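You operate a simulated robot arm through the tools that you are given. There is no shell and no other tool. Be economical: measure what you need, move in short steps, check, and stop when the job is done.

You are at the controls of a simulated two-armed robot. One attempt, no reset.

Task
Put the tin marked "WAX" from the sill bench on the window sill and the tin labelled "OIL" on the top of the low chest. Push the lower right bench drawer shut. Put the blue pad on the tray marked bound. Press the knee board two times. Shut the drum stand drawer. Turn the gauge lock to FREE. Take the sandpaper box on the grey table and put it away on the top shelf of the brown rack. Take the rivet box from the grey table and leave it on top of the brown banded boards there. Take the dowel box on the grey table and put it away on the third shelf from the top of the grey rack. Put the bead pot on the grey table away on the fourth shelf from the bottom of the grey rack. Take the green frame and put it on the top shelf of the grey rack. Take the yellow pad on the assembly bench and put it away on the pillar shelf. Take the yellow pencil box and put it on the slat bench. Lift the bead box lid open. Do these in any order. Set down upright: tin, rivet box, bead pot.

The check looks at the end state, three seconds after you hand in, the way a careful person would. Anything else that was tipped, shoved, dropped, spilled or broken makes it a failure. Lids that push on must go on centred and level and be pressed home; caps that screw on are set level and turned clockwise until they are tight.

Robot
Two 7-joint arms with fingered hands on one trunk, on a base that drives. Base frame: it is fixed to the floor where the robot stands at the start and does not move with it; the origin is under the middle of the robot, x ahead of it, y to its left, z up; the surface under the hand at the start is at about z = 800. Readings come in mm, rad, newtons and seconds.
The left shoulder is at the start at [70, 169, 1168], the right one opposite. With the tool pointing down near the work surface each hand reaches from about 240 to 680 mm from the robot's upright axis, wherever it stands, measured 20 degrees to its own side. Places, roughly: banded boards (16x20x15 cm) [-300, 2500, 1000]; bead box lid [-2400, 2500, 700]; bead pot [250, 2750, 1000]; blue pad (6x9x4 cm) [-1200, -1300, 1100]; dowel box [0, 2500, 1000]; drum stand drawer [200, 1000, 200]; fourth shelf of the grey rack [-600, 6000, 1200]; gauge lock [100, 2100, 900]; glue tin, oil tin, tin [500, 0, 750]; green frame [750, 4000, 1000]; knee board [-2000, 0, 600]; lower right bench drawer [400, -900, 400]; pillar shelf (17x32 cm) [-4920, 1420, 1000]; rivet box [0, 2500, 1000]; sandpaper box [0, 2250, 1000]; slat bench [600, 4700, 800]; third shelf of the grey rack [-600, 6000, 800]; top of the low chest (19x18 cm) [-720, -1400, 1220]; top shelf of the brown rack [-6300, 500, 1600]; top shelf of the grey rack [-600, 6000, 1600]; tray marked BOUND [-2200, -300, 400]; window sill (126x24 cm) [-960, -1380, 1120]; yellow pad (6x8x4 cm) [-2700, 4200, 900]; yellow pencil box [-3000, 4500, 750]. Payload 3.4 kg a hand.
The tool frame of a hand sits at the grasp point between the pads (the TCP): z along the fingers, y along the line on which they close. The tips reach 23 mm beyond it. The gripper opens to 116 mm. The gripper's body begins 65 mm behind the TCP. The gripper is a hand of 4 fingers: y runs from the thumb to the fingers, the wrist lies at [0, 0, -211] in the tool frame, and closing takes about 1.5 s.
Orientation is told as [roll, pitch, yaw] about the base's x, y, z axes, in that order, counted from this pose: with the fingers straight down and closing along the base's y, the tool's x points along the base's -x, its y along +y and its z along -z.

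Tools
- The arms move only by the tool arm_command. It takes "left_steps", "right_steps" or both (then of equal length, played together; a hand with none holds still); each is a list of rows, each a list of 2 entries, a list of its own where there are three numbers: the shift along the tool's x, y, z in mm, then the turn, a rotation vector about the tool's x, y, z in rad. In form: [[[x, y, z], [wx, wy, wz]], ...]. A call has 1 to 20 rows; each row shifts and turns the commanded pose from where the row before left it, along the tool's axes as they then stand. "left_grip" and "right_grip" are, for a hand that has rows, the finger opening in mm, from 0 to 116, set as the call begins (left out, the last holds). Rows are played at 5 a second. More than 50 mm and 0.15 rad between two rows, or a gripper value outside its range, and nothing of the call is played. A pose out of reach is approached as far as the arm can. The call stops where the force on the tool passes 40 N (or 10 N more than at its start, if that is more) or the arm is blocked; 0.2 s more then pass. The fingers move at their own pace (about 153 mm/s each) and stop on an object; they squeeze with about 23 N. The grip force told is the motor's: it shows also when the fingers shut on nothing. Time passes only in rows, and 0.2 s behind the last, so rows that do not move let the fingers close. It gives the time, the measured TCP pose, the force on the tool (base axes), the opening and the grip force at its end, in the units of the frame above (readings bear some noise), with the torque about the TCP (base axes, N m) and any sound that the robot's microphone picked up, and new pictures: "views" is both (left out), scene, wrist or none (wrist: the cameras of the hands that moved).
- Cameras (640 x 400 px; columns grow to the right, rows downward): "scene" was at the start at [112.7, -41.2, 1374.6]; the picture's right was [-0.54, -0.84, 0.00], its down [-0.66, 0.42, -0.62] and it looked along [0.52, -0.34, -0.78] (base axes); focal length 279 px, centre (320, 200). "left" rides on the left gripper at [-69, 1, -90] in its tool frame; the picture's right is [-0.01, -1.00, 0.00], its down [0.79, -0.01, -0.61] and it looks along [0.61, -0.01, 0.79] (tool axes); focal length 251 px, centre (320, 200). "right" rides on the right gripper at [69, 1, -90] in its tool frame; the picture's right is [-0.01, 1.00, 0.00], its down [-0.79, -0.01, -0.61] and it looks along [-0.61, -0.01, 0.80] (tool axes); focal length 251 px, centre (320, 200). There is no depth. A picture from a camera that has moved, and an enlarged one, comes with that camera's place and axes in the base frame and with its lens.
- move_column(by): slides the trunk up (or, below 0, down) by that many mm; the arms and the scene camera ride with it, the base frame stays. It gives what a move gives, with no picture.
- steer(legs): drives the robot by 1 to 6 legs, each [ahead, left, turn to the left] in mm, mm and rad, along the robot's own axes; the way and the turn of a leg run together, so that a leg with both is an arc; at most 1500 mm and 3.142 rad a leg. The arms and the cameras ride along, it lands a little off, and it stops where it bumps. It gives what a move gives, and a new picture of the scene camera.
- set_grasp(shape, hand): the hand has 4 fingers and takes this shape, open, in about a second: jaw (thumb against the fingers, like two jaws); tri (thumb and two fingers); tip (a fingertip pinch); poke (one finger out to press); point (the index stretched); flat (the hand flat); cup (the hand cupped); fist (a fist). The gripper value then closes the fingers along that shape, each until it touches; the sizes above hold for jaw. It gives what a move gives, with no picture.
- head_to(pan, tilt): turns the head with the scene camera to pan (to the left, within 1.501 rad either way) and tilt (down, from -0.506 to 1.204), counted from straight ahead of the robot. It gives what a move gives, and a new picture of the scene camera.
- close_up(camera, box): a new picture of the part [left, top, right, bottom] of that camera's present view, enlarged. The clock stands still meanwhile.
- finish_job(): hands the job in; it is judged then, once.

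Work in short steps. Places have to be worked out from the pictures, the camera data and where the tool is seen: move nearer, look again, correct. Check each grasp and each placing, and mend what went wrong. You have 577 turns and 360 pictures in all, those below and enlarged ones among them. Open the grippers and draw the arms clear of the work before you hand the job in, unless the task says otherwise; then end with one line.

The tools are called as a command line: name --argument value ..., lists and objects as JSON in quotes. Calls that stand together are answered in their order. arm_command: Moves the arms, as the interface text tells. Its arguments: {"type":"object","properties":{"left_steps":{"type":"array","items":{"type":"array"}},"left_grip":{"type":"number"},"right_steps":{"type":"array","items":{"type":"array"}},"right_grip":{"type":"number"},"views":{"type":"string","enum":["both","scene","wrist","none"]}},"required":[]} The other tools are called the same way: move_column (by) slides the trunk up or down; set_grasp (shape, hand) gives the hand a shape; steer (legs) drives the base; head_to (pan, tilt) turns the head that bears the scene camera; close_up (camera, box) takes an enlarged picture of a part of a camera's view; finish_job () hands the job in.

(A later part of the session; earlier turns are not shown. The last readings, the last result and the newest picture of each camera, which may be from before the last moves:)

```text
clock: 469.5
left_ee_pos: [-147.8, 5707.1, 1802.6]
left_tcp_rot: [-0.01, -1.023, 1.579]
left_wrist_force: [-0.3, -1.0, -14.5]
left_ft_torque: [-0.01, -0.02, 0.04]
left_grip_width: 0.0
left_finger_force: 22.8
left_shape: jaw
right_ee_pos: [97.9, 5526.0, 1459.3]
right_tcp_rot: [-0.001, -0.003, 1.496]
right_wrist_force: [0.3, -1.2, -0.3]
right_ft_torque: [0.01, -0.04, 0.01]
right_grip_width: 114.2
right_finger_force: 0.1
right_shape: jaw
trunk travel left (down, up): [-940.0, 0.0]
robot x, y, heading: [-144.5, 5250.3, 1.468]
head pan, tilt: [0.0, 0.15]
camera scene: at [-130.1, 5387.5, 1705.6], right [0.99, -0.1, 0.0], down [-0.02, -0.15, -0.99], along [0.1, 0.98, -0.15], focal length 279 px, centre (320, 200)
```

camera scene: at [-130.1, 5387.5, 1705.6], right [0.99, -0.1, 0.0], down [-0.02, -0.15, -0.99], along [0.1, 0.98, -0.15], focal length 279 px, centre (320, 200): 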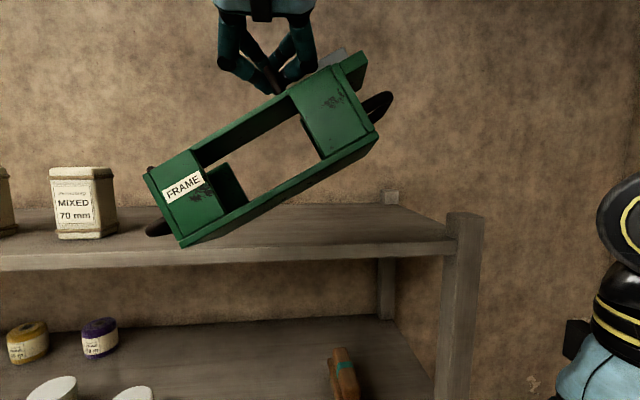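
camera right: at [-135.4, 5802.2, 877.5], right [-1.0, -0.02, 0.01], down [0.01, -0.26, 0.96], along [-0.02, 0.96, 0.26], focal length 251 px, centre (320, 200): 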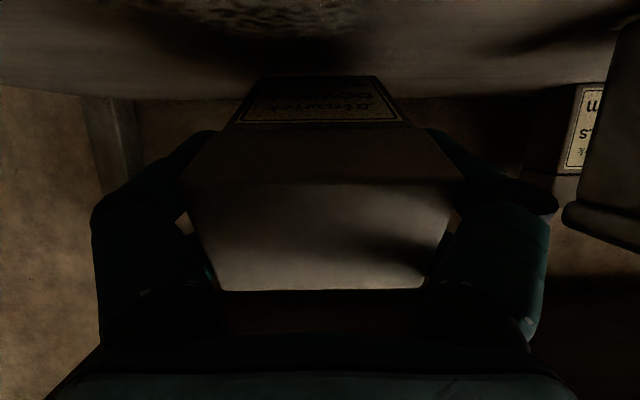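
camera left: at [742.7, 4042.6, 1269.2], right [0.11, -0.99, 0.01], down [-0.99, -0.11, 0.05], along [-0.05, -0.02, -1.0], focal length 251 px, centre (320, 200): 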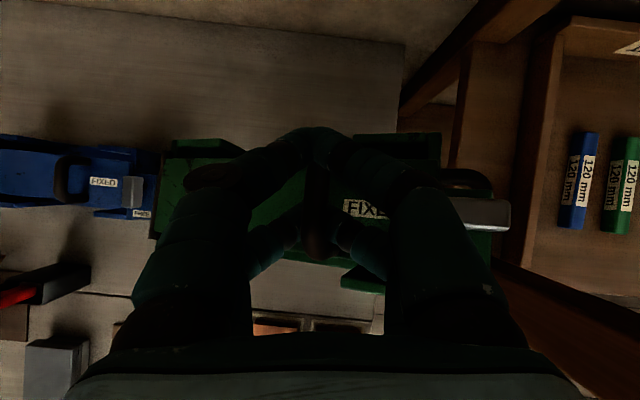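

Clear. I'll move the remaining 195 mm in.

steer --legs '[[195, 0, 0]]'

```text
clock: 471.1
left_ee_pos: [-127.2, 5898.9, 1802.7]
left_tcp_rot: [-0.011, -1.023, 1.578]
left_wrist_force: [-0.1, -3.1, -14.8]
left_ft_torque: [0.0, -0.03, 0.01]
left_grip_width: 0.0
left_finger_force: 22.8
left_shape: jaw
right_ee_pos: [119.8, 5718.1, 1460.0]
right_tcp_rot: [0.0, -0.004, 1.496]
right_wrist_force: [0.3, -1.0, 0.3]
right_ft_torque: [0.01, 0.0, 0.02]
right_grip_width: 113.8
right_finger_force: 0.1
right_shape: jaw
trunk travel left (down, up): [-940.0, 0.0]
robot x, y, heading: [-124.6, 5440.4, 1.473]
head pan, tilt: [0.0, 0.15]
camera scene: at [-110.5, 5579.4, 1705.8], right [0.99, -0.1, 0.0], down [-0.02, -0.15, -0.99], along [0.1, 0.98, -0.15], focal length 279 px, centre (320, 200)
```

scene: 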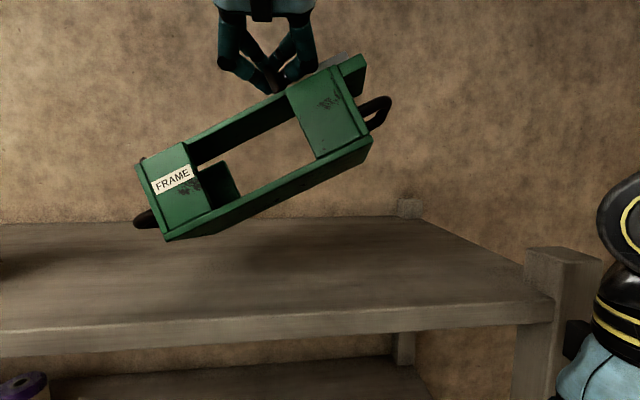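

It's above the shelf. I'll lower with the trunk so the low end lands first and the frame settles level.

move_column --by -45

move_column --by -30

head_to --pan 0 --tilt 0.2

```text
clock: 472.0
left_ee_pos: [-128.9, 5902.3, 1757.2]
left_tcp_rot: [-0.01, -1.022, 1.578]
left_wrist_force: [-1.0, 1.0, -14.9]
left_ft_torque: [0.06, -0.03, -0.01]
left_grip_width: 0.1
left_finger_force: 22.9
left_shape: jaw
right_ee_pos: [119.2, 5721.7, 1413.5]
right_tcp_rot: [0.0, 0.001, 1.496]
right_wrist_force: [-0.2, -0.4, -0.3]
right_ft_torque: [-0.01, 0.02, 0.0]
right_grip_width: 114.0
right_finger_force: 0.0
right_shape: jaw
trunk travel left (down, up): [-895.0, 45.0]
robot x, y, heading: [-122.1, 5441.1, 1.469]
head pan, tilt: [0.0, 0.15]
```

```text
clock: 472.7
left_ee_pos: [-128.9, 5905.9, 1726.0]
left_tcp_rot: [-0.009, -1.02, 1.577]
left_wrist_force: [1.5, -0.3, -10.1]
left_ft_torque: [0.04, 0.0, -0.02]
left_grip_width: 0.1
left_finger_force: 23.0
left_shape: jaw
right_ee_pos: [116.6, 5722.1, 1384.5]
right_tcp_rot: [0.0, -0.001, 1.496]
right_wrist_force: [-0.6, 0.1, 0.0]
right_ft_torque: [-0.01, -0.02, 0.04]
right_grip_width: 113.8
right_finger_force: 0.1
right_shape: jaw
trunk travel left (down, up): [-865.0, 75.0]
robot x, y, heading: [-127.1, 5437.2, 1.469]
head pan, tilt: [0.0, 0.15]
```

```text
clock: 473.4
left_ee_pos: [-129.0, 5904.5, 1725.4]
left_tcp_rot: [-0.011, -1.019, 1.577]
left_wrist_force: [-0.4, 0.0, -11.8]
left_ft_torque: [0.08, 0.02, -0.05]
left_grip_width: 0.2
left_finger_force: 22.7
left_shape: jaw
right_ee_pos: [119.6, 5723.3, 1384.6]
right_tcp_rot: [0.001, 0.0, 1.496]
right_wrist_force: [0.6, 0.0, 0.7]
right_ft_torque: [0.03, -0.01, -0.01]
right_grip_width: 114.0
right_finger_force: 0.1
right_shape: jaw
trunk travel left (down, up): [-865.0, 75.0]
robot x, y, heading: [-124.9, 5443.0, 1.469]
head pan, tilt: [0.0, 0.201]
camera scene: at [-110.2, 5585.0, 1625.6], right [0.99, -0.1, 0.0], down [-0.02, -0.2, -0.98], along [0.1, 0.97, -0.2], focal length 279 px, centre (320, 200)
```

scene: 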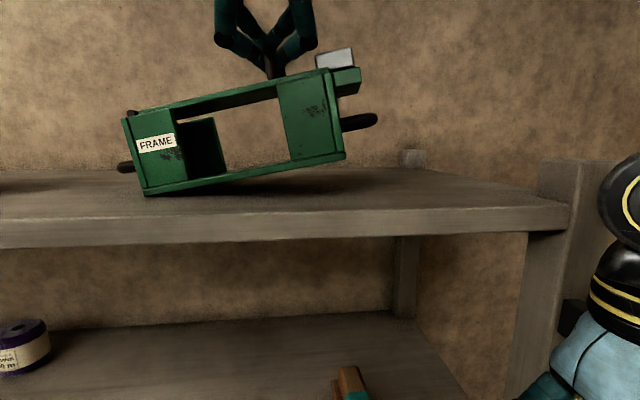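

The left end has landed and it's levelling. I'll lower more.

move_column --by -22

move_column --by -10

close_up --camera "scene" --box '[80, 0, 460, 240]'

```text
clock: 474.0
left_ee_pos: [-128.1, 5905.1, 1704.3]
left_tcp_rot: [-0.008, -1.02, 1.576]
left_wrist_force: [1.3, -0.9, -10.0]
left_ft_torque: [0.03, 0.02, -0.04]
left_grip_width: 0.4
left_finger_force: 22.8
left_shape: jaw
right_ee_pos: [120.6, 5722.9, 1362.9]
right_tcp_rot: [0.001, -0.002, 1.497]
right_wrist_force: [-1.0, 0.4, 0.0]
right_ft_torque: [-0.03, 0.0, -0.03]
right_grip_width: 113.8
right_finger_force: 0.0
right_shape: jaw
trunk travel left (down, up): [-843.0, 97.0]
robot x, y, heading: [-124.4, 5441.0, 1.468]
head pan, tilt: [0.0, 0.201]
```

```text
clock: 474.6
left_ee_pos: [-128.9, 5902.2, 1695.7]
left_tcp_rot: [-0.012, -1.022, 1.58]
left_wrist_force: [0.6, -0.5, -0.9]
left_ft_torque: [0.02, -0.05, 0.03]
left_grip_width: 0.3
left_finger_force: 22.8
left_shape: jaw
right_ee_pos: [119.4, 5720.5, 1351.8]
right_tcp_rot: [-0.001, -0.002, 1.496]
right_wrist_force: [1.1, -0.6, -0.3]
right_ft_torque: [-0.03, -0.02, 0.01]
right_grip_width: 113.9
right_finger_force: 0.1
right_shape: jaw
trunk travel left (down, up): [-833.0, 107.0]
robot x, y, heading: [-124.0, 5438.3, 1.471]
head pan, tilt: [0.0, 0.201]
```

```text
1.67 times, centred on (270, 120) of scene
camera zoom: at [-110.3, 5583.0, 1593.9], right [0.99, -0.1, 0.0], down [-0.02, -0.2, -0.98], along [0.1, 0.97, -0.2], focal length 464 px, centre (403, 333)
```

zoom: 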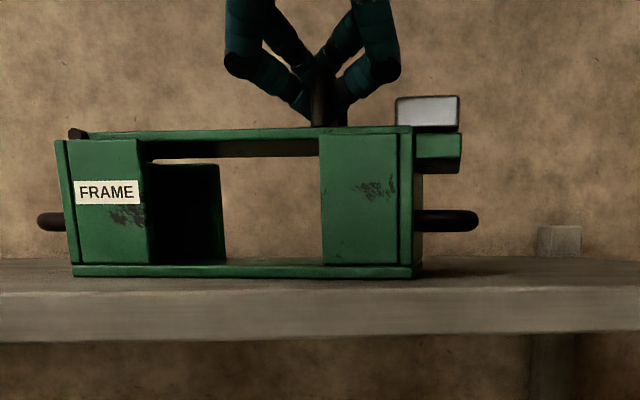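

The frame stands level on the top shelf with no load on the hand. I'll open, raise clear of the handle and back away.

arm_command --left_steps '[[[0, 0, 0], [0, 0, 0]], [[0, 0, 0], [0, 0, 0]], [[0, 0, 0], [0, 0, 0]], [[-17, 0, -10.5], [0, 0, 0]], [[-17, 0, -10.5], [0, 0, 0]], [[-17, 0, -10.5], [0, 0, 0]], [[-17, 0, -10.5], [0, 0, 0]]]' --left_grip 70 --views "scene"

steer --legs '[[-500, 0, 0]]'

```text
clock: 476.2
left_ee_pos: [-130.7, 5900.0, 1718.2]
left_tcp_rot: [-0.008, -1.022, 1.577]
left_wrist_force: [-0.2, -0.1, -0.4]
left_ft_torque: [-0.02, -0.01, -0.02]
left_grip_width: 69.1
left_finger_force: 0.0
left_shape: jaw
left hand out of reach, approached as far as the arm can: row 5, 6, 7
right_ee_pos: [119.7, 5720.9, 1351.2]
right_tcp_rot: [-0.001, -0.001, 1.495]
right_wrist_force: [-0.3, 0.3, 0.1]
right_ft_torque: [0.01, 0.04, -0.02]
right_grip_width: 114.0
right_finger_force: 0.1
right_shape: jaw
trunk travel left (down, up): [-833.0, 107.0]
robot x, y, heading: [-124.8, 5439.8, 1.473]
head pan, tilt: [0.0, 0.201]
camera scene: at [-109.2, 5582.8, 1593.8], right [0.99, -0.1, 0.0], down [-0.02, -0.2, -0.98], along [0.1, 0.97, -0.2], focal length 279 px, centre (320, 200)
```

scene: 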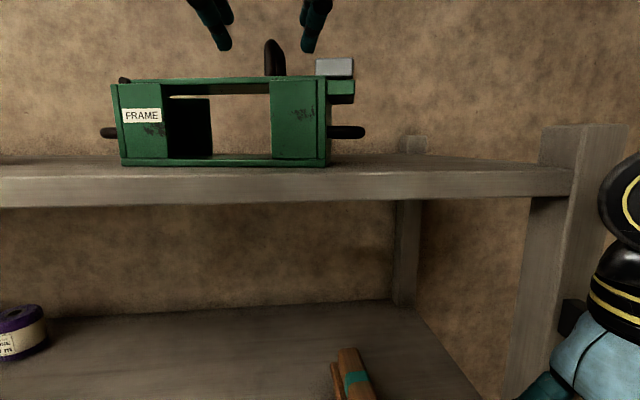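

```text
clock: 479.1
left_ee_pos: [-182.7, 5408.8, 1717.8]
left_tcp_rot: [-0.01, -1.018, 1.572]
left_wrist_force: [0.0, -0.5, 0.2]
left_ft_torque: [0.04, 0.01, 0.0]
left_grip_width: 69.8
left_finger_force: 0.1
left_shape: jaw
right_ee_pos: [67.7, 5227.8, 1350.6]
right_tcp_rot: [0.001, -0.001, 1.493]
right_wrist_force: [-0.5, 0.2, -0.2]
right_ft_torque: [-0.02, -0.05, -0.02]
right_grip_width: 113.9
right_finger_force: 0.2
right_shape: jaw
trunk travel left (down, up): [-833.0, 107.0]
robot x, y, heading: [-175.9, 4948.2, 1.459]
head pan, tilt: [0.0, 0.201]
camera scene: at [-161.6, 5091.1, 1593.5], right [0.99, -0.11, 0.0], down [-0.02, -0.2, -0.98], along [0.11, 0.97, -0.2], focal length 279 px, centre (320, 200)
```

scene: 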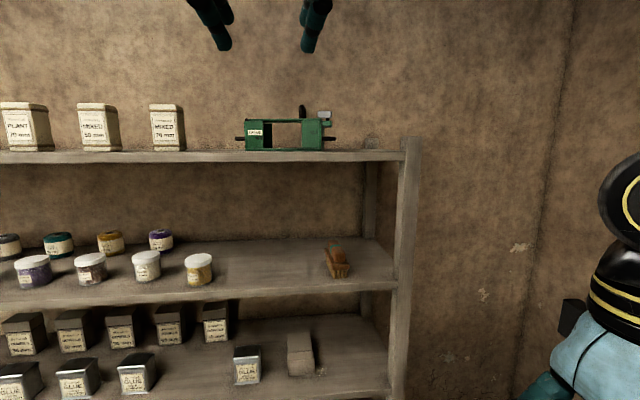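

The grey rack now has the frame, pot and dowel box in place. Next I'll bring the left arm down to a travel pose and head for the assembly bench.

arm_command --left_steps '[[[0, 0, 0], [0, 0.1275, 0]], [[0, 0, 0], [0, 0.1275, 0]], [[0, 0, 20], [0, 0.1275, 0]], [[0, 0, 20], [0, 0.1275, 0]], [[0, 0, 30], [0, 0.1275, 0]], [[0, 0, 40], [0, 0.1275, 0]], [[0, 0, 40], [0, 0.1275, 0]], [[0, 0, 40], [0, 0.1275, 0]], [[20, 0, 40], [0, 0, 0]], [[20, 0, 40], [0, 0, 0]], [[20, 0, 40], [0, 0, 0]], [[20, 0, 40], [0, 0, 0]], [[20, 0, 0], [0, 0, 0]]]' --left_grip 116 --views "none"

move_column --by -160

steer --legs '[[0, 0, 1.68], [1400, 0, 0]]'

head_to --pan 0.35 --tilt 0.4

```text
clock: 481.9
left_ee_pos: [-206.1, 5354.7, 1312.9]
left_tcp_rot: [-0.005, -0.067, 1.566]
left_wrist_force: [-0.6, 0.4, -0.5]
left_ft_torque: [0.03, 0.04, 0.04]
left_grip_width: 115.7
left_finger_force: 0.0
left_shape: jaw
left hand out of reach, approached as far as the arm can: row 1, 2, 3, 4, 5
right_ee_pos: [69.0, 5224.6, 1351.8]
right_tcp_rot: [0.0, -0.001, 1.494]
right_wrist_force: [0.0, -0.9, -0.4]
right_ft_torque: [0.01, -0.02, -0.01]
right_grip_width: 114.1
right_finger_force: 0.0
right_shape: jaw
trunk travel left (down, up): [-833.0, 107.0]
robot x, y, heading: [-175.3, 4943.8, 1.465]
head pan, tilt: [0.0, 0.201]
```

```text
clock: 483.8
left_ee_pos: [-206.5, 5353.9, 1153.2]
left_tcp_rot: [-0.005, -0.065, 1.565]
left_wrist_force: [0.2, -0.1, 0.3]
left_ft_torque: [0.02, 0.01, -0.02]
left_grip_width: 115.8
left_finger_force: 0.1
left_shape: jaw
right_ee_pos: [67.0, 5225.7, 1192.9]
right_tcp_rot: [-0.001, -0.003, 1.494]
right_wrist_force: [-0.7, -0.4, 0.1]
right_ft_torque: [0.03, 0.0, -0.01]
right_grip_width: 114.1
right_finger_force: 0.1
right_shape: jaw
trunk travel left (down, up): [-673.0, 267.0]
robot x, y, heading: [-174.7, 4947.1, 1.458]
head pan, tilt: [0.0, 0.201]
```

```text
clock: 491.2
left_ee_pos: [-1129.7, 4895.1, 1153.2]
left_tcp_rot: [-0.005, -0.065, -3.065]
left_wrist_force: [0.0, -0.8, 0.5]
left_ft_torque: [0.01, -0.04, -0.01]
left_grip_width: 115.8
left_finger_force: 0.0
left_shape: jaw
right_ee_pos: [-1024.8, 5180.1, 1193.2]
right_tcp_rot: [-0.002, -0.003, -3.137]
right_wrist_force: [-0.6, -0.7, -0.9]
right_ft_torque: [0.02, -0.02, 0.01]
right_grip_width: 114.1
right_finger_force: 0.2
right_shape: jaw
trunk travel left (down, up): [-673.0, 267.0]
robot x, y, heading: [-727.7, 4961.0, 3.116]
head pan, tilt: [0.0, 0.201]
stopped in leg 2: the robot was blocked; the commanded pose is now the measured one
camera scene: at [-869.7, 4963.7, 1434.0], right [0.02, 1.0, 0.0], down [0.2, 0.0, -0.98], along [-0.98, 0.02, -0.2], focal length 279 px, centre (320, 200)
```

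scene: 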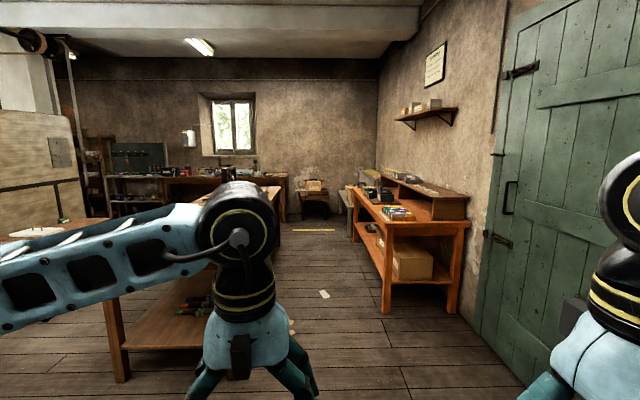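

```text
clock: 492.1
left_ee_pos: [-1133.0, 4896.2, 1151.6]
left_tcp_rot: [-0.005, -0.066, -3.065]
left_wrist_force: [0.5, 0.2, 0.1]
left_ft_torque: [0.02, 0.02, -0.03]
left_grip_width: 115.6
left_finger_force: 0.1
left_shape: jaw
right_ee_pos: [-1026.0, 5179.5, 1192.5]
right_tcp_rot: [0.0, -0.002, -3.137]
right_wrist_force: [-0.5, -0.8, -0.4]
right_ft_torque: [-0.02, -0.01, 0.04]
right_grip_width: 114.1
right_finger_force: 0.1
right_shape: jaw
trunk travel left (down, up): [-673.0, 267.0]
robot x, y, heading: [-725.3, 4961.6, 3.114]
head pan, tilt: [0.351, 0.4]
camera scene: at [-866.9, 4931.8, 1415.2], right [-0.32, 0.95, 0.0], down [0.37, 0.12, -0.92], along [-0.87, -0.3, -0.39], focal length 279 px, centre (320, 200)
```

scene: 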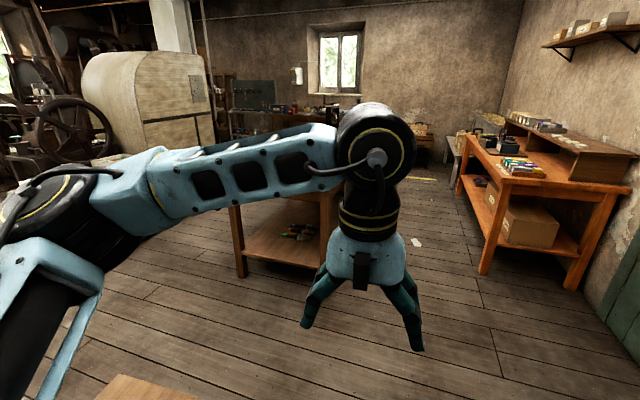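

The base touched the bin beside the stool. I'll step back, shift right toward the rack side and pass it.

steer --legs '[[-40, 0, 0.027], [0, -230, 0], [1400, 0, 0]]'

```text
clock: 500.8
left_ee_pos: [-2483.9, 5107.3, 1152.2]
left_tcp_rot: [-0.003, -0.067, -3.037]
left_wrist_force: [-0.3, -0.1, -0.3]
left_ft_torque: [-0.03, 0.02, 0.02]
left_grip_width: 115.8
left_finger_force: 0.0
left_shape: jaw
right_ee_pos: [-2385.6, 5394.5, 1192.8]
right_tcp_rot: [0.0, -0.002, -3.109]
right_wrist_force: [-0.6, -0.1, -0.2]
right_ft_torque: [0.01, 0.0, 0.0]
right_grip_width: 114.3
right_finger_force: 0.0
right_shape: jaw
trunk travel left (down, up): [-673.0, 267.0]
robot x, y, heading: [-2083.6, 5179.7, -3.14]
head pan, tilt: [0.351, 0.4]
camera scene: at [-2219.0, 5150.4, 1415.3], right [-0.35, 0.94, 0.0], down [0.36, 0.14, -0.92], along [-0.86, -0.32, -0.39], focal length 279 px, centre (320, 200)
```

scene: 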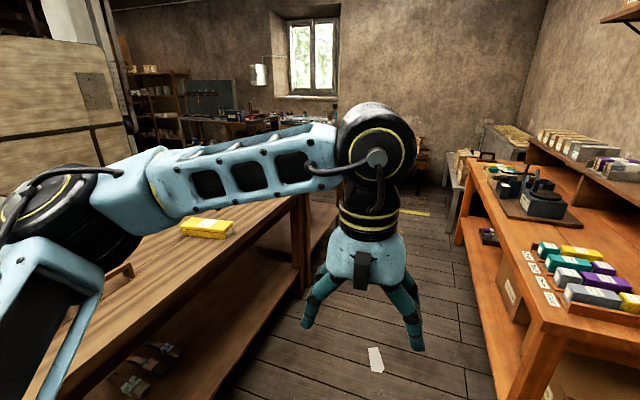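

I see a long assembly bench on the left with a yellow labelled item. I'll pan further left for an overview.

head_to --pan 1.0 --tilt 0.5

```text
clock: 501.8
left_ee_pos: [-2483.7, 5107.2, 1152.5]
left_tcp_rot: [-0.005, -0.065, -3.037]
left_wrist_force: [-0.9, -0.1, 0.2]
left_ft_torque: [-0.02, 0.02, 0.04]
left_grip_width: 116.0
left_finger_force: 0.1
left_shape: jaw
right_ee_pos: [-2384.7, 5394.3, 1192.7]
right_tcp_rot: [-0.001, -0.002, -3.109]
right_wrist_force: [0.1, -0.2, -0.2]
right_ft_torque: [0.01, 0.01, 0.0]
right_grip_width: 114.0
right_finger_force: 0.0
right_shape: jaw
trunk travel left (down, up): [-673.0, 267.0]
robot x, y, heading: [-2081.6, 5182.1, -3.137]
head pan, tilt: [1.0, 0.499]
camera scene: at [-2181.2, 5105.9, 1406.1], right [-0.84, 0.54, 0.0], down [0.26, 0.4, -0.88], along [-0.47, -0.74, -0.48], focal length 279 px, centre (320, 200)
```

scene: 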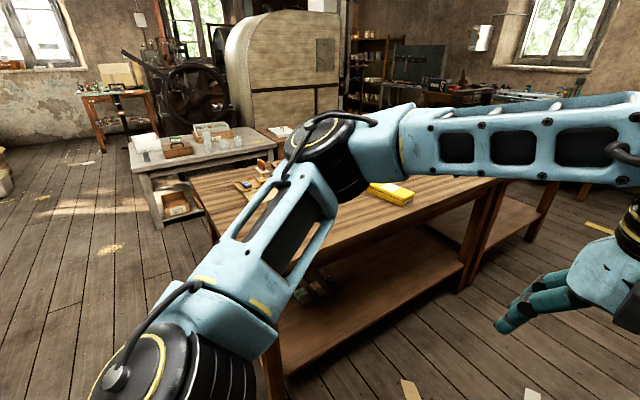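

The yellow labelled box lies at about (-3050,4330) on the bench (top z about 800, front edge y about 4470). I'll drive along the corridor and face it.

steer --legs '[[0, 200, 0], [800, 0, 0], [0, 0, 1.571]]'

head_to --pan 0.1 --tilt 0.6

```text
clock: 511.1
left_ee_pos: [-2779.5, 4574.3, 1153.5]
left_tcp_rot: [-0.006, -0.066, -1.448]
left_wrist_force: [1.6, -0.5, 0.3]
left_ft_torque: [0.03, -0.01, -0.01]
left_grip_width: 116.0
left_finger_force: 0.0
left_shape: jaw
right_ee_pos: [-3067.3, 4666.0, 1193.2]
right_tcp_rot: [0.0, -0.003, -1.519]
right_wrist_force: [-0.9, 0.2, -0.7]
right_ft_torque: [-0.02, 0.0, -0.01]
right_grip_width: 114.0
right_finger_force: 0.1
right_shape: jaw
trunk travel left (down, up): [-673.0, 267.0]
robot x, y, heading: [-2858.2, 4978.9, -1.546]
head pan, tilt: [1.0, 0.499]
camera scene: at [-2784.2, 4877.9, 1406.1], right [-0.52, -0.85, 0.0], down [-0.41, 0.25, -0.88], along [0.75, -0.46, -0.48], focal length 279 px, centre (320, 200)
```

scene: 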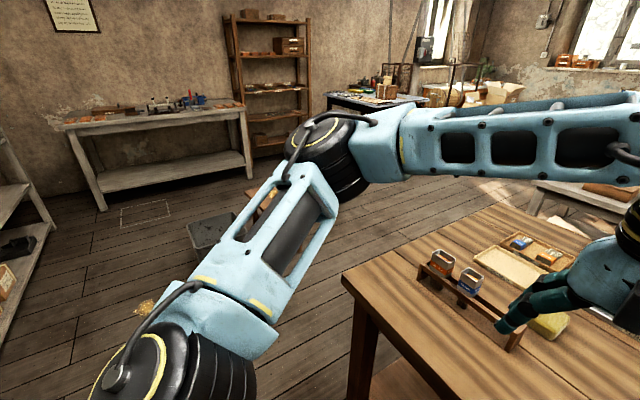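

```text
clock: 512.4
left_ee_pos: [-2777.9, 4573.3, 1152.6]
left_tcp_rot: [-0.004, -0.067, -1.445]
left_wrist_force: [0.6, -0.1, 0.1]
left_ft_torque: [0.01, 0.02, -0.04]
left_grip_width: 115.7
left_finger_force: 0.1
left_shape: jaw
right_ee_pos: [-3067.7, 4665.6, 1192.9]
right_tcp_rot: [0.001, -0.001, -1.518]
right_wrist_force: [0.7, 0.8, 0.2]
right_ft_torque: [0.0, 0.03, 0.0]
right_grip_width: 114.0
right_finger_force: 0.1
right_shape: jaw
trunk travel left (down, up): [-673.0, 267.0]
robot x, y, heading: [-2863.7, 4976.2, -1.547]
head pan, tilt: [0.099, 0.6]
camera scene: at [-2850.9, 4837.5, 1397.0], right [-0.99, -0.12, 0.0], down [-0.07, 0.56, -0.83], along [0.1, -0.82, -0.56], focal length 279 px, centre (320, 200)
```

scene: 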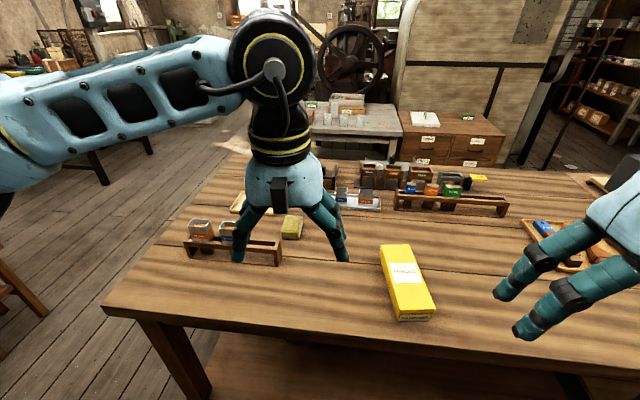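

Both yellow items are here: the pencil box at about (-3010,4330), 85 x 230 mm, and the yellow pad at about (-2682,4175). I'll move closer and bring the hands over them.

steer --legs '[[215, 0, -0.024]]'

arm_command --left_steps '[[[-35, 15, 0], [0, 0, 0.06]], [[-35, 15, 0], [0, 0, 0.06]], [[-35, 15, 0], [0, -0.1, 0]], [[-35, 15, 0], [0, -0.1, 0]], [[-20, 10, 0], [0, -0.1, 0]], [[0, 0, 30], [0, -0.1, 0]]]' --right_steps '[[[-20, 0, 30], [0, 0, 0]], [[-20, 0, 30], [0, 0, 0]], [[-20, 0, 30], [0, 0, 0]], [[-20, 0, 30], [0, 0, 0]], [[-20, 0, 30], [0, 0, 0]], [[0, 0, 0], [0, 0, 0]]]' --left_grip 116 --right_grip 116 --views "wrist"

```text
clock: 514.0
left_ee_pos: [-2785.7, 4358.4, 1153.4]
left_tcp_rot: [-0.005, -0.066, -1.469]
left_wrist_force: [-0.2, -0.2, -0.4]
left_ft_torque: [0.01, 0.02, -0.01]
left_grip_width: 116.0
left_finger_force: 0.0
left_shape: jaw
right_ee_pos: [-3072.5, 4457.6, 1193.4]
right_tcp_rot: [-0.001, -0.003, -1.543]
right_wrist_force: [0.7, 0.4, 1.1]
right_ft_torque: [0.0, -0.01, 0.0]
right_grip_width: 113.9
right_finger_force: 0.1
right_shape: jaw
trunk travel left (down, up): [-673.0, 267.0]
robot x, y, heading: [-2858.4, 4758.8, -1.565]
head pan, tilt: [0.099, 0.6]
camera scene: at [-2851.8, 4624.2, 1397.2], right [-1.0, -0.1, 0.0], down [-0.06, 0.56, -0.83], along [0.08, -0.82, -0.56], focal length 279 px, centre (320, 200)
```

scene: 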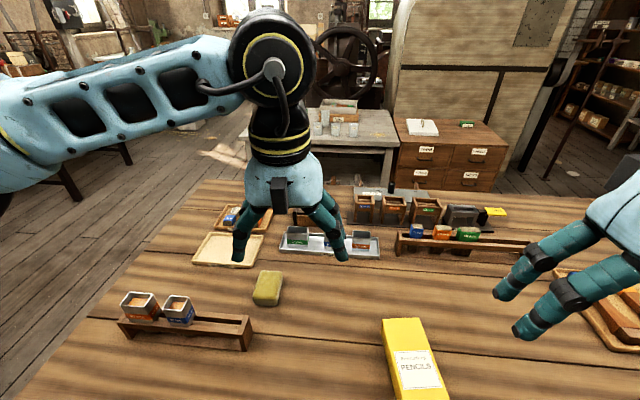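

```text
clock: 515.4
left_ee_pos: [-2713.8, 4189.9, 1143.3]
left_tcp_rot: [0.0, -0.468, -1.592]
left_wrist_force: [0.3, -0.1, 0.1]
left_ft_torque: [-0.01, 0.0, 0.0]
left_grip_width: 115.9
left_finger_force: 0.1
left_shape: jaw
right_ee_pos: [-3067.7, 4356.8, 1042.5]
right_tcp_rot: [0.0, -0.001, -1.542]
right_wrist_force: [0.8, 0.0, -0.1]
right_ft_torque: [0.02, 0.0, 0.03]
right_grip_width: 115.9
right_finger_force: 0.0
right_shape: jaw
trunk travel left (down, up): [-673.0, 267.0]
robot x, y, heading: [-2860.2, 4761.1, -1.573]
head pan, tilt: [0.099, 0.6]
camera right: at [-3068.7, 4427.2, 1131.9], right [1.0, 0.02, 0.0], down [0.02, -0.79, 0.61], along [0.01, -0.61, -0.79], focal length 251 px, centre (320, 200)
camera left: at [-2713.1, 4170.0, 1252.5], right [-1.0, 0.01, 0.0], down [0.01, 0.98, 0.18], along [0.0, 0.18, -0.98], focal length 251 px, centre (320, 200)
```

right: 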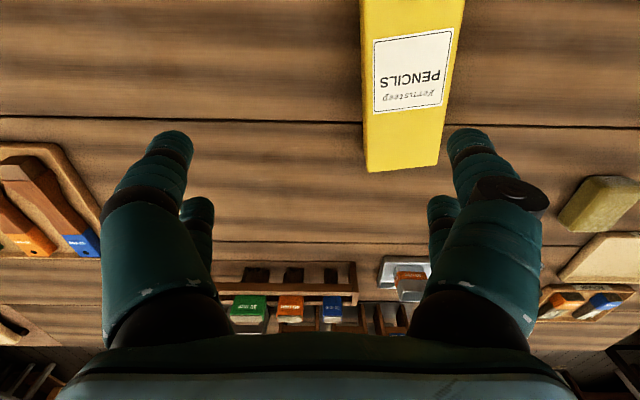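
left: 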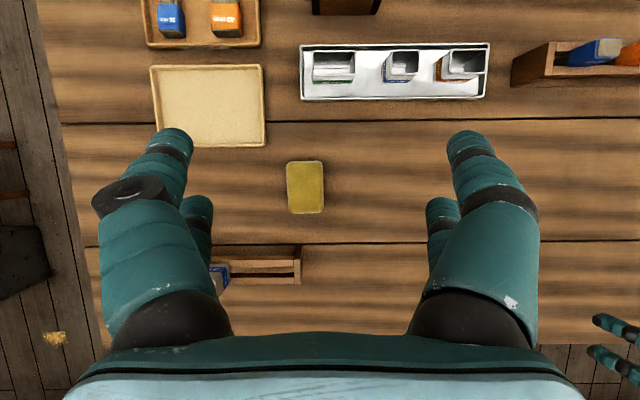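

Pad centre (-2688,4224), pencil box centre about (-2966,4345) turned 0.16 rad. I'll bring both hands down to just above them and check.

arm_command --left_steps '[[[30, 26, -15], [0, 0, 0]], [[17.8, 0, 35], [0, 0, 0]], [[17.8, 0, 35], [0, 0, 0]], [[17.8, 0, 35], [0, 0, 0]], [[17.8, 0, 35], [0, 0, 0]], [[17.8, 0, 35], [0, 0, 0]], [[17.8, 0, 35], [0, 0, 0]], [[11, 0, 22], [0, 0, 0]]]' --right_steps '[[[-4, 34, 0], [0, 0, -0.13]], [[-4, 34, 0], [0, 0, 0]], [[-8, 34, 0], [0, 0, 0]], [[0, 0, 35], [0, 0, 0]], [[0, 0, 35], [0, 0, 0]], [[0, 0, 35], [0, 0, 0]], [[0, 0, 30], [0, 0, 0]], [[0, 0, 0], [0, 0, 0]]]' --left_grip 100 --right_grip 116 --views "wrist"

```text
clock: 517.2
left_ee_pos: [-2686.1, 4223.9, 881.6]
left_tcp_rot: [0.002, -0.466, -1.59]
left_wrist_force: [0.9, 0.7, 0.7]
left_ft_torque: [0.01, -0.01, -0.02]
left_grip_width: 100.4
left_finger_force: 0.0
left_shape: jaw
right_ee_pos: [-2970.0, 4354.5, 910.3]
right_tcp_rot: [0.001, -0.002, -1.412]
right_wrist_force: [-0.4, -0.9, 0.3]
right_ft_torque: [-0.02, -0.02, 0.02]
right_grip_width: 115.6
right_finger_force: 0.0
right_shape: jaw
right hand out of reach, approached as far as the arm can: row 7
trunk travel left (down, up): [-673.0, 267.0]
robot x, y, heading: [-2857.5, 4762.2, -1.571]
head pan, tilt: [0.099, 0.6]
camera right: at [-2980.2, 4423.8, 999.7], right [0.99, 0.15, 0.0], down [0.12, -0.78, 0.61], along [0.09, -0.6, -0.79], focal length 251 px, centre (320, 200)
camera left: at [-2685.6, 4203.6, 993.1], right [-1.0, 0.01, 0.0], down [0.01, 0.98, 0.19], along [0.0, 0.19, -0.98], focal length 251 px, centre (320, 200)
```

right: 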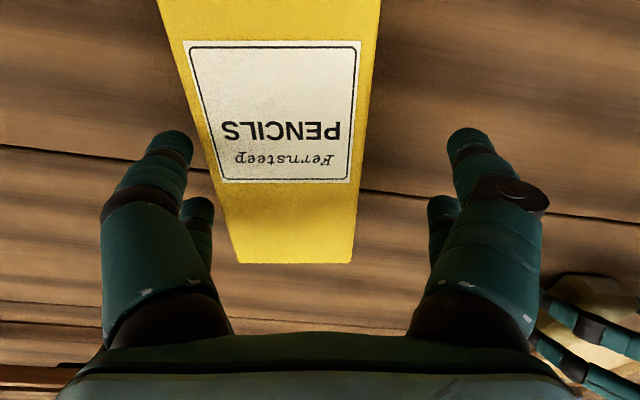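
left: 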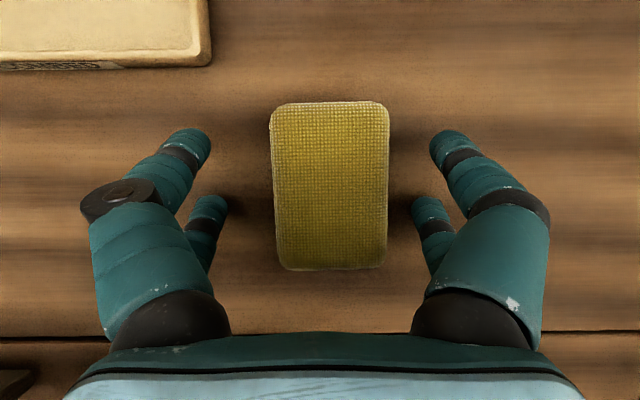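

Both are well placed. First the left: descend 33 mm, close on the pad and lift.

arm_command --left_steps '[[[7, -6, 14], [0, 0, 0]], [[5, 0, 9], [0, 0, 0]], [[3.5, 0, 7], [0, 0, 0]]]' --right_steps '[[[0, -10, 0], [0, 0, 0]], [[0, -10, 0], [0, 0, 0]], [[0, 0, 0], [0, 0, 0]]]' --views "none"

arm_command --left_steps '[[[0, 0, 0], [0, 0, 0]], [[0, 0, 0], [0, 0, 0]], [[0, 0, 0], [0, 0, 0]], [[0, 0, 0], [0, 0, 0]], [[0, 0, 0], [0, 0, 0]], [[-18, 0, -35.6], [0, 0, 0]], [[-18, 0, -35.6], [0, 0, 0]], [[-18, 0, -35.6], [0, 0, 0]], [[-18, 0, -35.6], [0, 0, 0]]]' --left_grip 0 --views "wrist"

```text
clock: 517.6
left_ee_pos: [-2690.4, 4220.3, 880.7]
left_tcp_rot: [-0.005, -0.487, -1.587]
left_wrist_force: [0.4, 5.3, 18.5]
left_ft_torque: [0.4, 0.01, -0.03]
left_grip_width: 100.0
left_finger_force: 0.0
left_shape: jaw
right_ee_pos: [-2979.0, 4355.4, 913.3]
right_tcp_rot: [0.002, -0.006, -1.409]
right_wrist_force: [-0.4, -0.6, -0.3]
right_ft_torque: [-0.03, -0.01, -0.03]
right_grip_width: 116.0
right_finger_force: 0.0
right_shape: jaw
trunk travel left (down, up): [-673.0, 267.0]
robot x, y, heading: [-2856.4, 4763.8, -1.569]
head pan, tilt: [0.099, 0.6]
stopped in row 2 (left hand): the force on the tool passed its limit at 46 N (the readings are from after the stop); the commanded pose is now the measured one
```

```text
clock: 518.5
left_ee_pos: [-2690.2, 4219.2, 881.7]
left_tcp_rot: [-0.006, -0.496, -1.585]
left_wrist_force: [-0.1, 3.7, 18.9]
left_ft_torque: [0.29, -0.35, 0.06]
left_grip_width: 45.9
left_finger_force: 23.4
left_shape: jaw
right_ee_pos: [-2978.3, 4354.5, 910.4]
right_tcp_rot: [0.001, -0.005, -1.412]
right_wrist_force: [-0.3, 0.1, -1.1]
right_ft_torque: [0.03, -0.04, 0.01]
right_grip_width: 115.9
right_finger_force: 0.1
right_shape: jaw
trunk travel left (down, up): [-673.0, 267.0]
robot x, y, heading: [-2857.8, 4761.3, -1.571]
head pan, tilt: [0.099, 0.6]
stopped in row 4 (left hand): the force on the tool passed its limit at 41 N (the readings are from after the stop); the commanded pose is now the measured one
camera left: at [-2690.2, 4202.0, 992.2], right [-1.0, 0.01, 0.01], down [0.01, 0.99, 0.16], along [-0.01, 0.16, -0.99], focal length 251 px, centre (320, 200)
```

left: 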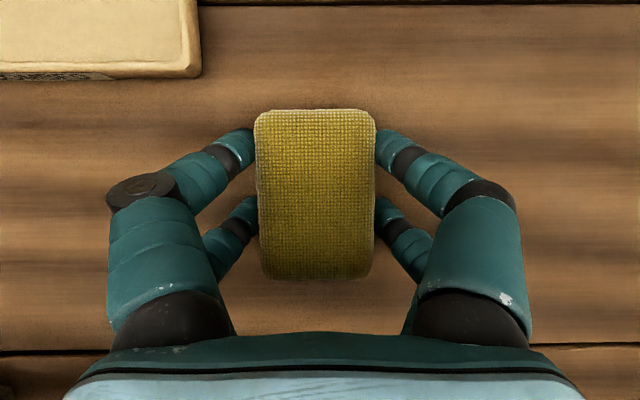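

The fingertips met the bench (top z about 855) and the pad is gripped. I'll lift it now.

arm_command --left_steps '[[[-9, 0, -18], [0, 0, 0]], [[0, 0, 0], [0, 0, 0]], [[0, 0, 0], [0, 0, 0]], [[-18, 0, -35.6], [0, 0, 0]], [[-18, 0, -35.6], [0, 0, 0]], [[-18, 0, -35.6], [0, 0, 0]], [[-18, 0, -35.6], [0, 0, 0]]]' --left_grip 0 --views "wrist"

```text
clock: 520.1
left_ee_pos: [-2689.4, 4226.2, 1058.3]
left_tcp_rot: [-0.002, -0.489, -1.587]
left_wrist_force: [0.7, -0.3, -0.8]
left_ft_torque: [-0.01, 0.01, 0.01]
left_grip_width: 45.4
left_finger_force: 22.7
left_shape: jaw
right_ee_pos: [-2977.9, 4353.1, 911.0]
right_tcp_rot: [0.001, -0.003, -1.411]
right_wrist_force: [0.7, 0.3, -0.3]
right_ft_torque: [0.01, 0.0, 0.03]
right_grip_width: 116.0
right_finger_force: 0.1
right_shape: jaw
trunk travel left (down, up): [-673.0, 267.0]
robot x, y, heading: [-2860.9, 4761.1, -1.571]
head pan, tilt: [0.099, 0.6]
camera left: at [-2689.5, 4207.6, 1168.9], right [-1.0, 0.01, 0.01], down [0.01, 0.99, 0.16], along [-0.01, 0.16, -0.99], focal length 251 px, centre (320, 200)
```

left: 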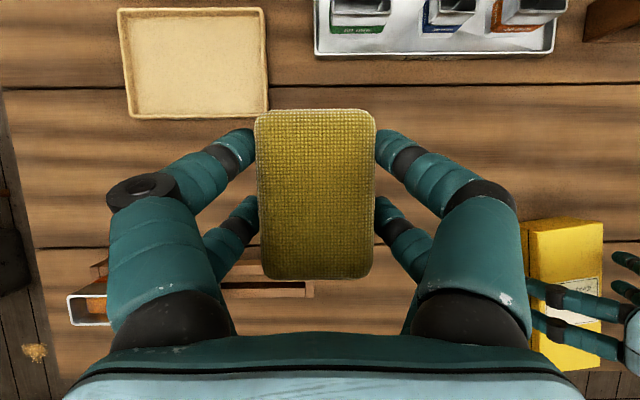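

The pad is held. Now the pencil box: shift the right hand 10 mm and use the trunk to lower it 30 mm.

arm_command --right_steps '[[[0, -10, 0], [0, 0, 0]]]' --right_grip 116 --views "none"

move_column --by -27

arm_command --right_steps '[[[0, 0, 0], [0, 0, 0]], [[0, 0, 0], [0, 0, 0]], [[0, 0, 0], [0, 0, 0]], [[0, 0, 0], [0, 0, 0]], [[0, 0, 0], [0, 0, 0]]]' --right_grip 0 --views "wrist"

```text
clock: 520.5
left_ee_pos: [-2689.9, 4224.5, 1058.0]
left_tcp_rot: [-0.004, -0.489, -1.586]
left_wrist_force: [-0.2, 0.8, 0.1]
left_ft_torque: [-0.03, 0.01, 0.0]
left_grip_width: 45.8
left_finger_force: 23.5
left_shape: jaw
right_ee_pos: [-2988.0, 4351.7, 909.6]
right_tcp_rot: [0.0, -0.005, -1.411]
right_wrist_force: [-0.2, -0.3, 0.9]
right_ft_torque: [0.02, -0.01, -0.02]
right_grip_width: 115.8
right_finger_force: 0.0
right_shape: jaw
trunk travel left (down, up): [-673.0, 267.0]
robot x, y, heading: [-2860.1, 4763.1, -1.572]
head pan, tilt: [0.099, 0.6]
```

```text
clock: 521.3
left_ee_pos: [-2689.0, 4224.8, 1031.1]
left_tcp_rot: [-0.005, -0.489, -1.587]
left_wrist_force: [0.9, 0.6, -0.7]
left_ft_torque: [0.02, 0.02, 0.0]
left_grip_width: 45.7
left_finger_force: 23.7
left_shape: jaw
right_ee_pos: [-2988.0, 4350.5, 883.7]
right_tcp_rot: [-0.002, -0.002, -1.412]
right_wrist_force: [0.6, -0.2, -0.7]
right_ft_torque: [0.03, 0.01, 0.0]
right_grip_width: 116.0
right_finger_force: 0.0
right_shape: jaw
trunk travel left (down, up): [-646.0, 294.0]
robot x, y, heading: [-2859.8, 4757.4, -1.571]
head pan, tilt: [0.099, 0.6]
```

```text
clock: 522.5
left_ee_pos: [-2690.6, 4225.2, 1031.1]
left_tcp_rot: [-0.004, -0.489, -1.587]
left_wrist_force: [0.0, 0.3, -0.5]
left_ft_torque: [-0.01, -0.03, 0.03]
left_grip_width: 45.5
left_finger_force: 22.6
left_shape: jaw
right_ee_pos: [-2987.9, 4351.5, 883.1]
right_tcp_rot: [0.0, -0.003, -1.412]
right_wrist_force: [-0.7, -0.1, -0.4]
right_ft_torque: [0.03, 0.05, -0.02]
right_grip_width: 67.9
right_finger_force: 23.6
right_shape: jaw
trunk travel left (down, up): [-646.0, 294.0]
robot x, y, heading: [-2858.4, 4760.7, -1.574]
head pan, tilt: [0.099, 0.6]
camera right: at [-2998.0, 4420.6, 972.7], right [0.99, 0.15, 0.0], down [0.12, -0.78, 0.61], along [0.09, -0.6, -0.79], focal length 251 px, centre (320, 200)
```

right: 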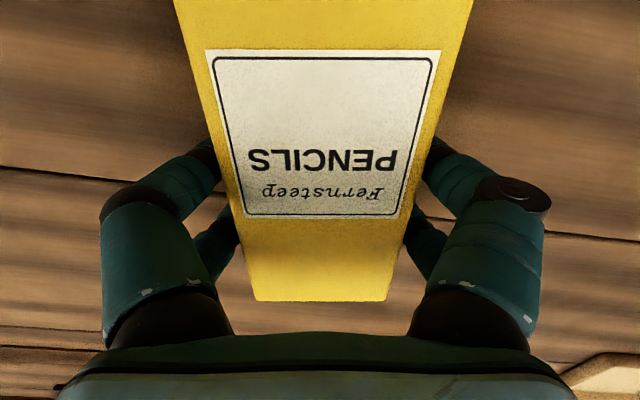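

Gripped at 68 mm, somewhat ahead of its middle but light. I'll lift by the trunk and check it stays level.

move_column --by 150

steer --legs '[[-220, 0, 0]]'

```text
clock: 524.2
left_ee_pos: [-2688.7, 4224.6, 1180.1]
left_tcp_rot: [-0.003, -0.489, -1.587]
left_wrist_force: [-0.5, -0.5, -0.9]
left_ft_torque: [0.02, 0.01, 0.04]
left_grip_width: 45.8
left_finger_force: 23.6
left_shape: jaw
right_ee_pos: [-2987.6, 4350.4, 1033.3]
right_tcp_rot: [-0.001, -0.003, -1.412]
right_wrist_force: [-0.6, 0.0, -1.7]
right_ft_torque: [-0.03, 0.0, 0.01]
right_grip_width: 68.0
right_finger_force: 23.1
right_shape: jaw
trunk travel left (down, up): [-796.0, 144.0]
robot x, y, heading: [-2860.1, 4759.3, -1.566]
head pan, tilt: [0.099, 0.6]
```

```text
clock: 525.9
left_ee_pos: [-2688.5, 4442.9, 1179.7]
left_tcp_rot: [-0.003, -0.487, -1.583]
left_wrist_force: [0.2, -0.5, -1.1]
left_ft_torque: [0.0, -0.04, 0.0]
left_grip_width: 45.8
left_finger_force: 23.0
left_shape: jaw
right_ee_pos: [-2986.6, 4568.3, 1032.4]
right_tcp_rot: [0.002, -0.001, -1.409]
right_wrist_force: [0.5, -0.2, -2.2]
right_ft_torque: [-0.03, -0.03, -0.01]
right_grip_width: 67.6
right_finger_force: 23.0
right_shape: jaw
trunk travel left (down, up): [-796.0, 144.0]
robot x, y, heading: [-2860.0, 4979.8, -1.568]
head pan, tilt: [0.099, 0.6]
camera scene: at [-2851.6, 4838.7, 1519.7], right [-0.99, -0.1, 0.0], down [-0.06, 0.56, -0.82], along [0.08, -0.82, -0.57], focal length 279 px, centre (320, 200)
```

scene: 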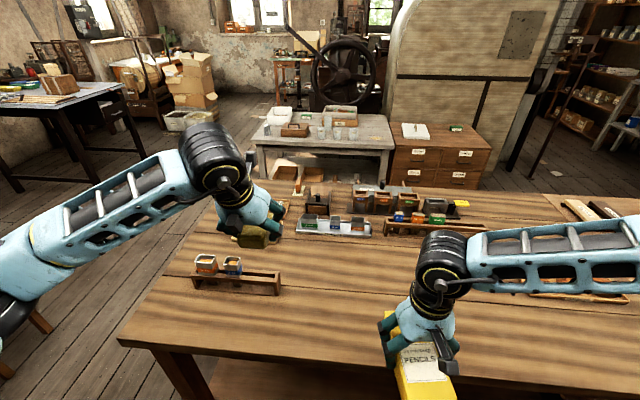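

Both items are in hand. I'll drive east past the bin to the slat bench and turn to face it.

steer --legs '[[-130, 0, 0], [0, 750, 0], [-80, 0, 0], [0, 1450, 0], [0, 450, 1.571]]'

head_to --pan -0.1 --tilt 0.65

```text
clock: 542.1
left_ee_pos: [151.1, 5713.4, 1180.6]
left_tcp_rot: [-0.003, -0.488, 0.009]
left_wrist_force: [-0.5, -0.1, -0.1]
left_ft_torque: [-0.01, 0.0, 0.0]
left_grip_width: 45.4
left_finger_force: 22.7
left_shape: jaw
right_ee_pos: [31.8, 5412.2, 1033.7]
right_tcp_rot: [0.002, -0.004, 0.181]
right_wrist_force: [0.8, -0.5, -1.9]
right_ft_torque: [0.04, -0.07, -0.03]
right_grip_width: 67.8
right_finger_force: 22.6
right_shape: jaw
trunk travel left (down, up): [-796.0, 144.0]
robot x, y, heading: [-380.2, 5532.2, 0.023]
head pan, tilt: [0.099, 0.6]
cut short: leg 5
camera scene: at [-244.1, 5542.3, 1520.2], right [0.12, -0.99, 0.0], down [-0.56, -0.07, -0.83], along [0.82, 0.1, -0.56], focal length 279 px, centre (320, 200)
```

scene: 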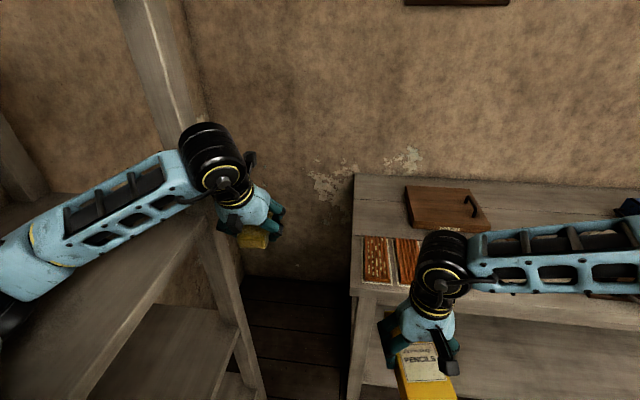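

```text
clock: 542.8
left_ee_pos: [150.0, 5714.3, 1180.7]
left_tcp_rot: [0.0, -0.489, 0.008]
left_wrist_force: [-1.2, -0.9, -0.1]
left_ft_torque: [0.03, 0.01, 0.02]
left_grip_width: 45.4
left_finger_force: 22.8
left_shape: jaw
right_ee_pos: [31.8, 5411.6, 1033.3]
right_tcp_rot: [0.002, -0.004, 0.182]
right_wrist_force: [0.3, 0.5, -3.3]
right_ft_torque: [0.04, -0.06, 0.01]
right_grip_width: 67.7
right_finger_force: 23.1
right_shape: jaw
trunk travel left (down, up): [-796.0, 144.0]
robot x, y, heading: [-381.9, 5532.5, 0.022]
head pan, tilt: [-0.099, 0.649]
camera scene: at [-245.3, 5525.0, 1515.8], right [-0.08, -1.0, 0.0], down [-0.6, 0.05, -0.8], along [0.79, -0.06, -0.6], focal length 279 px, centre (320, 200)
```

scene: 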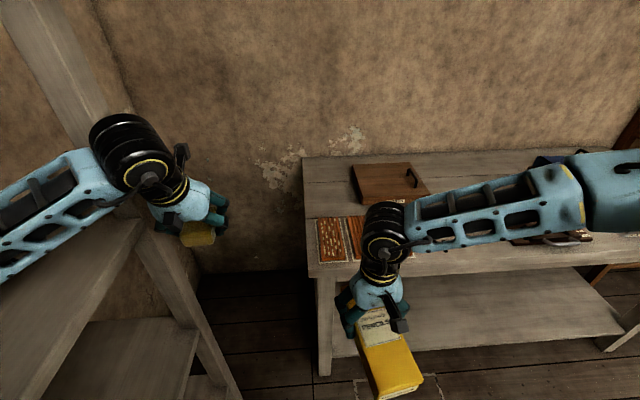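

The last leg arced close to the rack, with my left arm near its front. I'll strafe straight away from it and then check the rack.

steer --legs '[[0, -650, 0]]'

head_to --pan 1.45 --tilt 0.3

```text
clock: 546.4
left_ee_pos: [167.1, 5070.9, 1180.6]
left_tcp_rot: [-0.004, -0.489, 0.013]
left_wrist_force: [-0.5, 0.4, -0.2]
left_ft_torque: [-0.03, -0.04, 0.0]
left_grip_width: 45.1
left_finger_force: 23.0
left_shape: jaw
right_ee_pos: [49.0, 4769.0, 1032.8]
right_tcp_rot: [0.001, -0.004, 0.189]
right_wrist_force: [0.1, -0.5, -1.5]
right_ft_torque: [-0.01, -0.04, 0.02]
right_grip_width: 67.9
right_finger_force: 23.0
right_shape: jaw
trunk travel left (down, up): [-796.0, 144.0]
robot x, y, heading: [-363.7, 4886.2, 0.031]
head pan, tilt: [-0.099, 0.649]
camera scene: at [-227.7, 4881.6, 1515.7], right [-0.07, -1.0, 0.0], down [-0.6, 0.04, -0.8], along [0.79, -0.06, -0.6], focal length 279 px, centre (320, 200)
```

scene: 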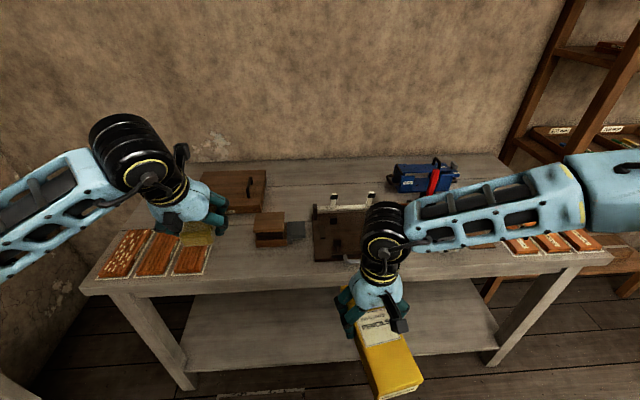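

```text
clock: 548.1
left_ee_pos: [167.9, 5069.8, 1180.3]
left_tcp_rot: [-0.004, -0.489, 0.015]
left_wrist_force: [0.5, -0.4, -0.7]
left_ft_torque: [0.0, -0.02, -0.01]
left_grip_width: 45.3
left_finger_force: 23.1
left_shape: jaw
right_ee_pos: [49.4, 4768.9, 1032.7]
right_tcp_rot: [0.0, -0.003, 0.189]
right_wrist_force: [0.4, 0.0, -1.7]
right_ft_torque: [0.03, -0.07, -0.01]
right_grip_width: 68.0
right_finger_force: 23.1
right_shape: jaw
trunk travel left (down, up): [-796.0, 144.0]
robot x, y, heading: [-364.7, 4881.6, 0.033]
head pan, tilt: [1.45, 0.3]
camera scene: at [-305.5, 4979.4, 1547.5], right [1.0, -0.09, 0.0], down [-0.03, -0.29, -0.96], along [0.09, 0.95, -0.3], focal length 279 px, centre (320, 200)
```

scene: 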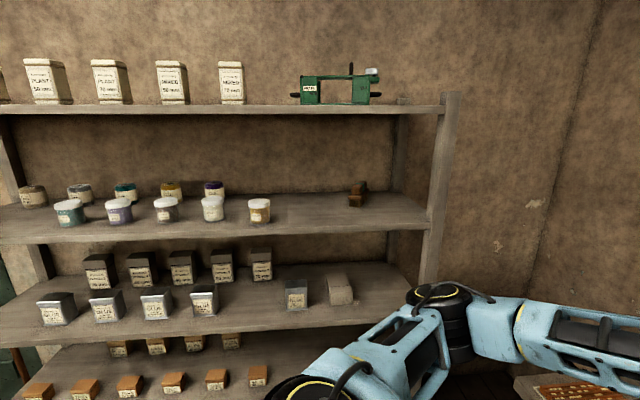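

The rack looks intact. I'll enlarge the brush on the second shelf, which I want to be sure was not touched.

close_up --camera "scene" --box '[200, 40, 460, 240]'

```text
2.00 times, centred on (330, 140) of scene
camera zoom: at [-305.5, 4979.4, 1547.5], right [1.0, -0.09, 0.0], down [-0.03, -0.29, -0.96], along [0.09, 0.95, -0.3], focal length 557 px, centre (300, 320)
```

zoom: 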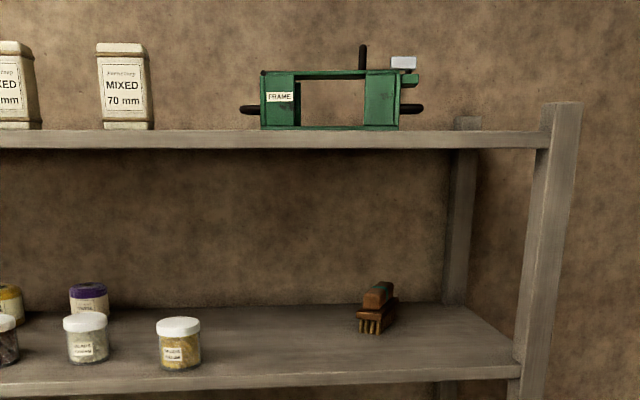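

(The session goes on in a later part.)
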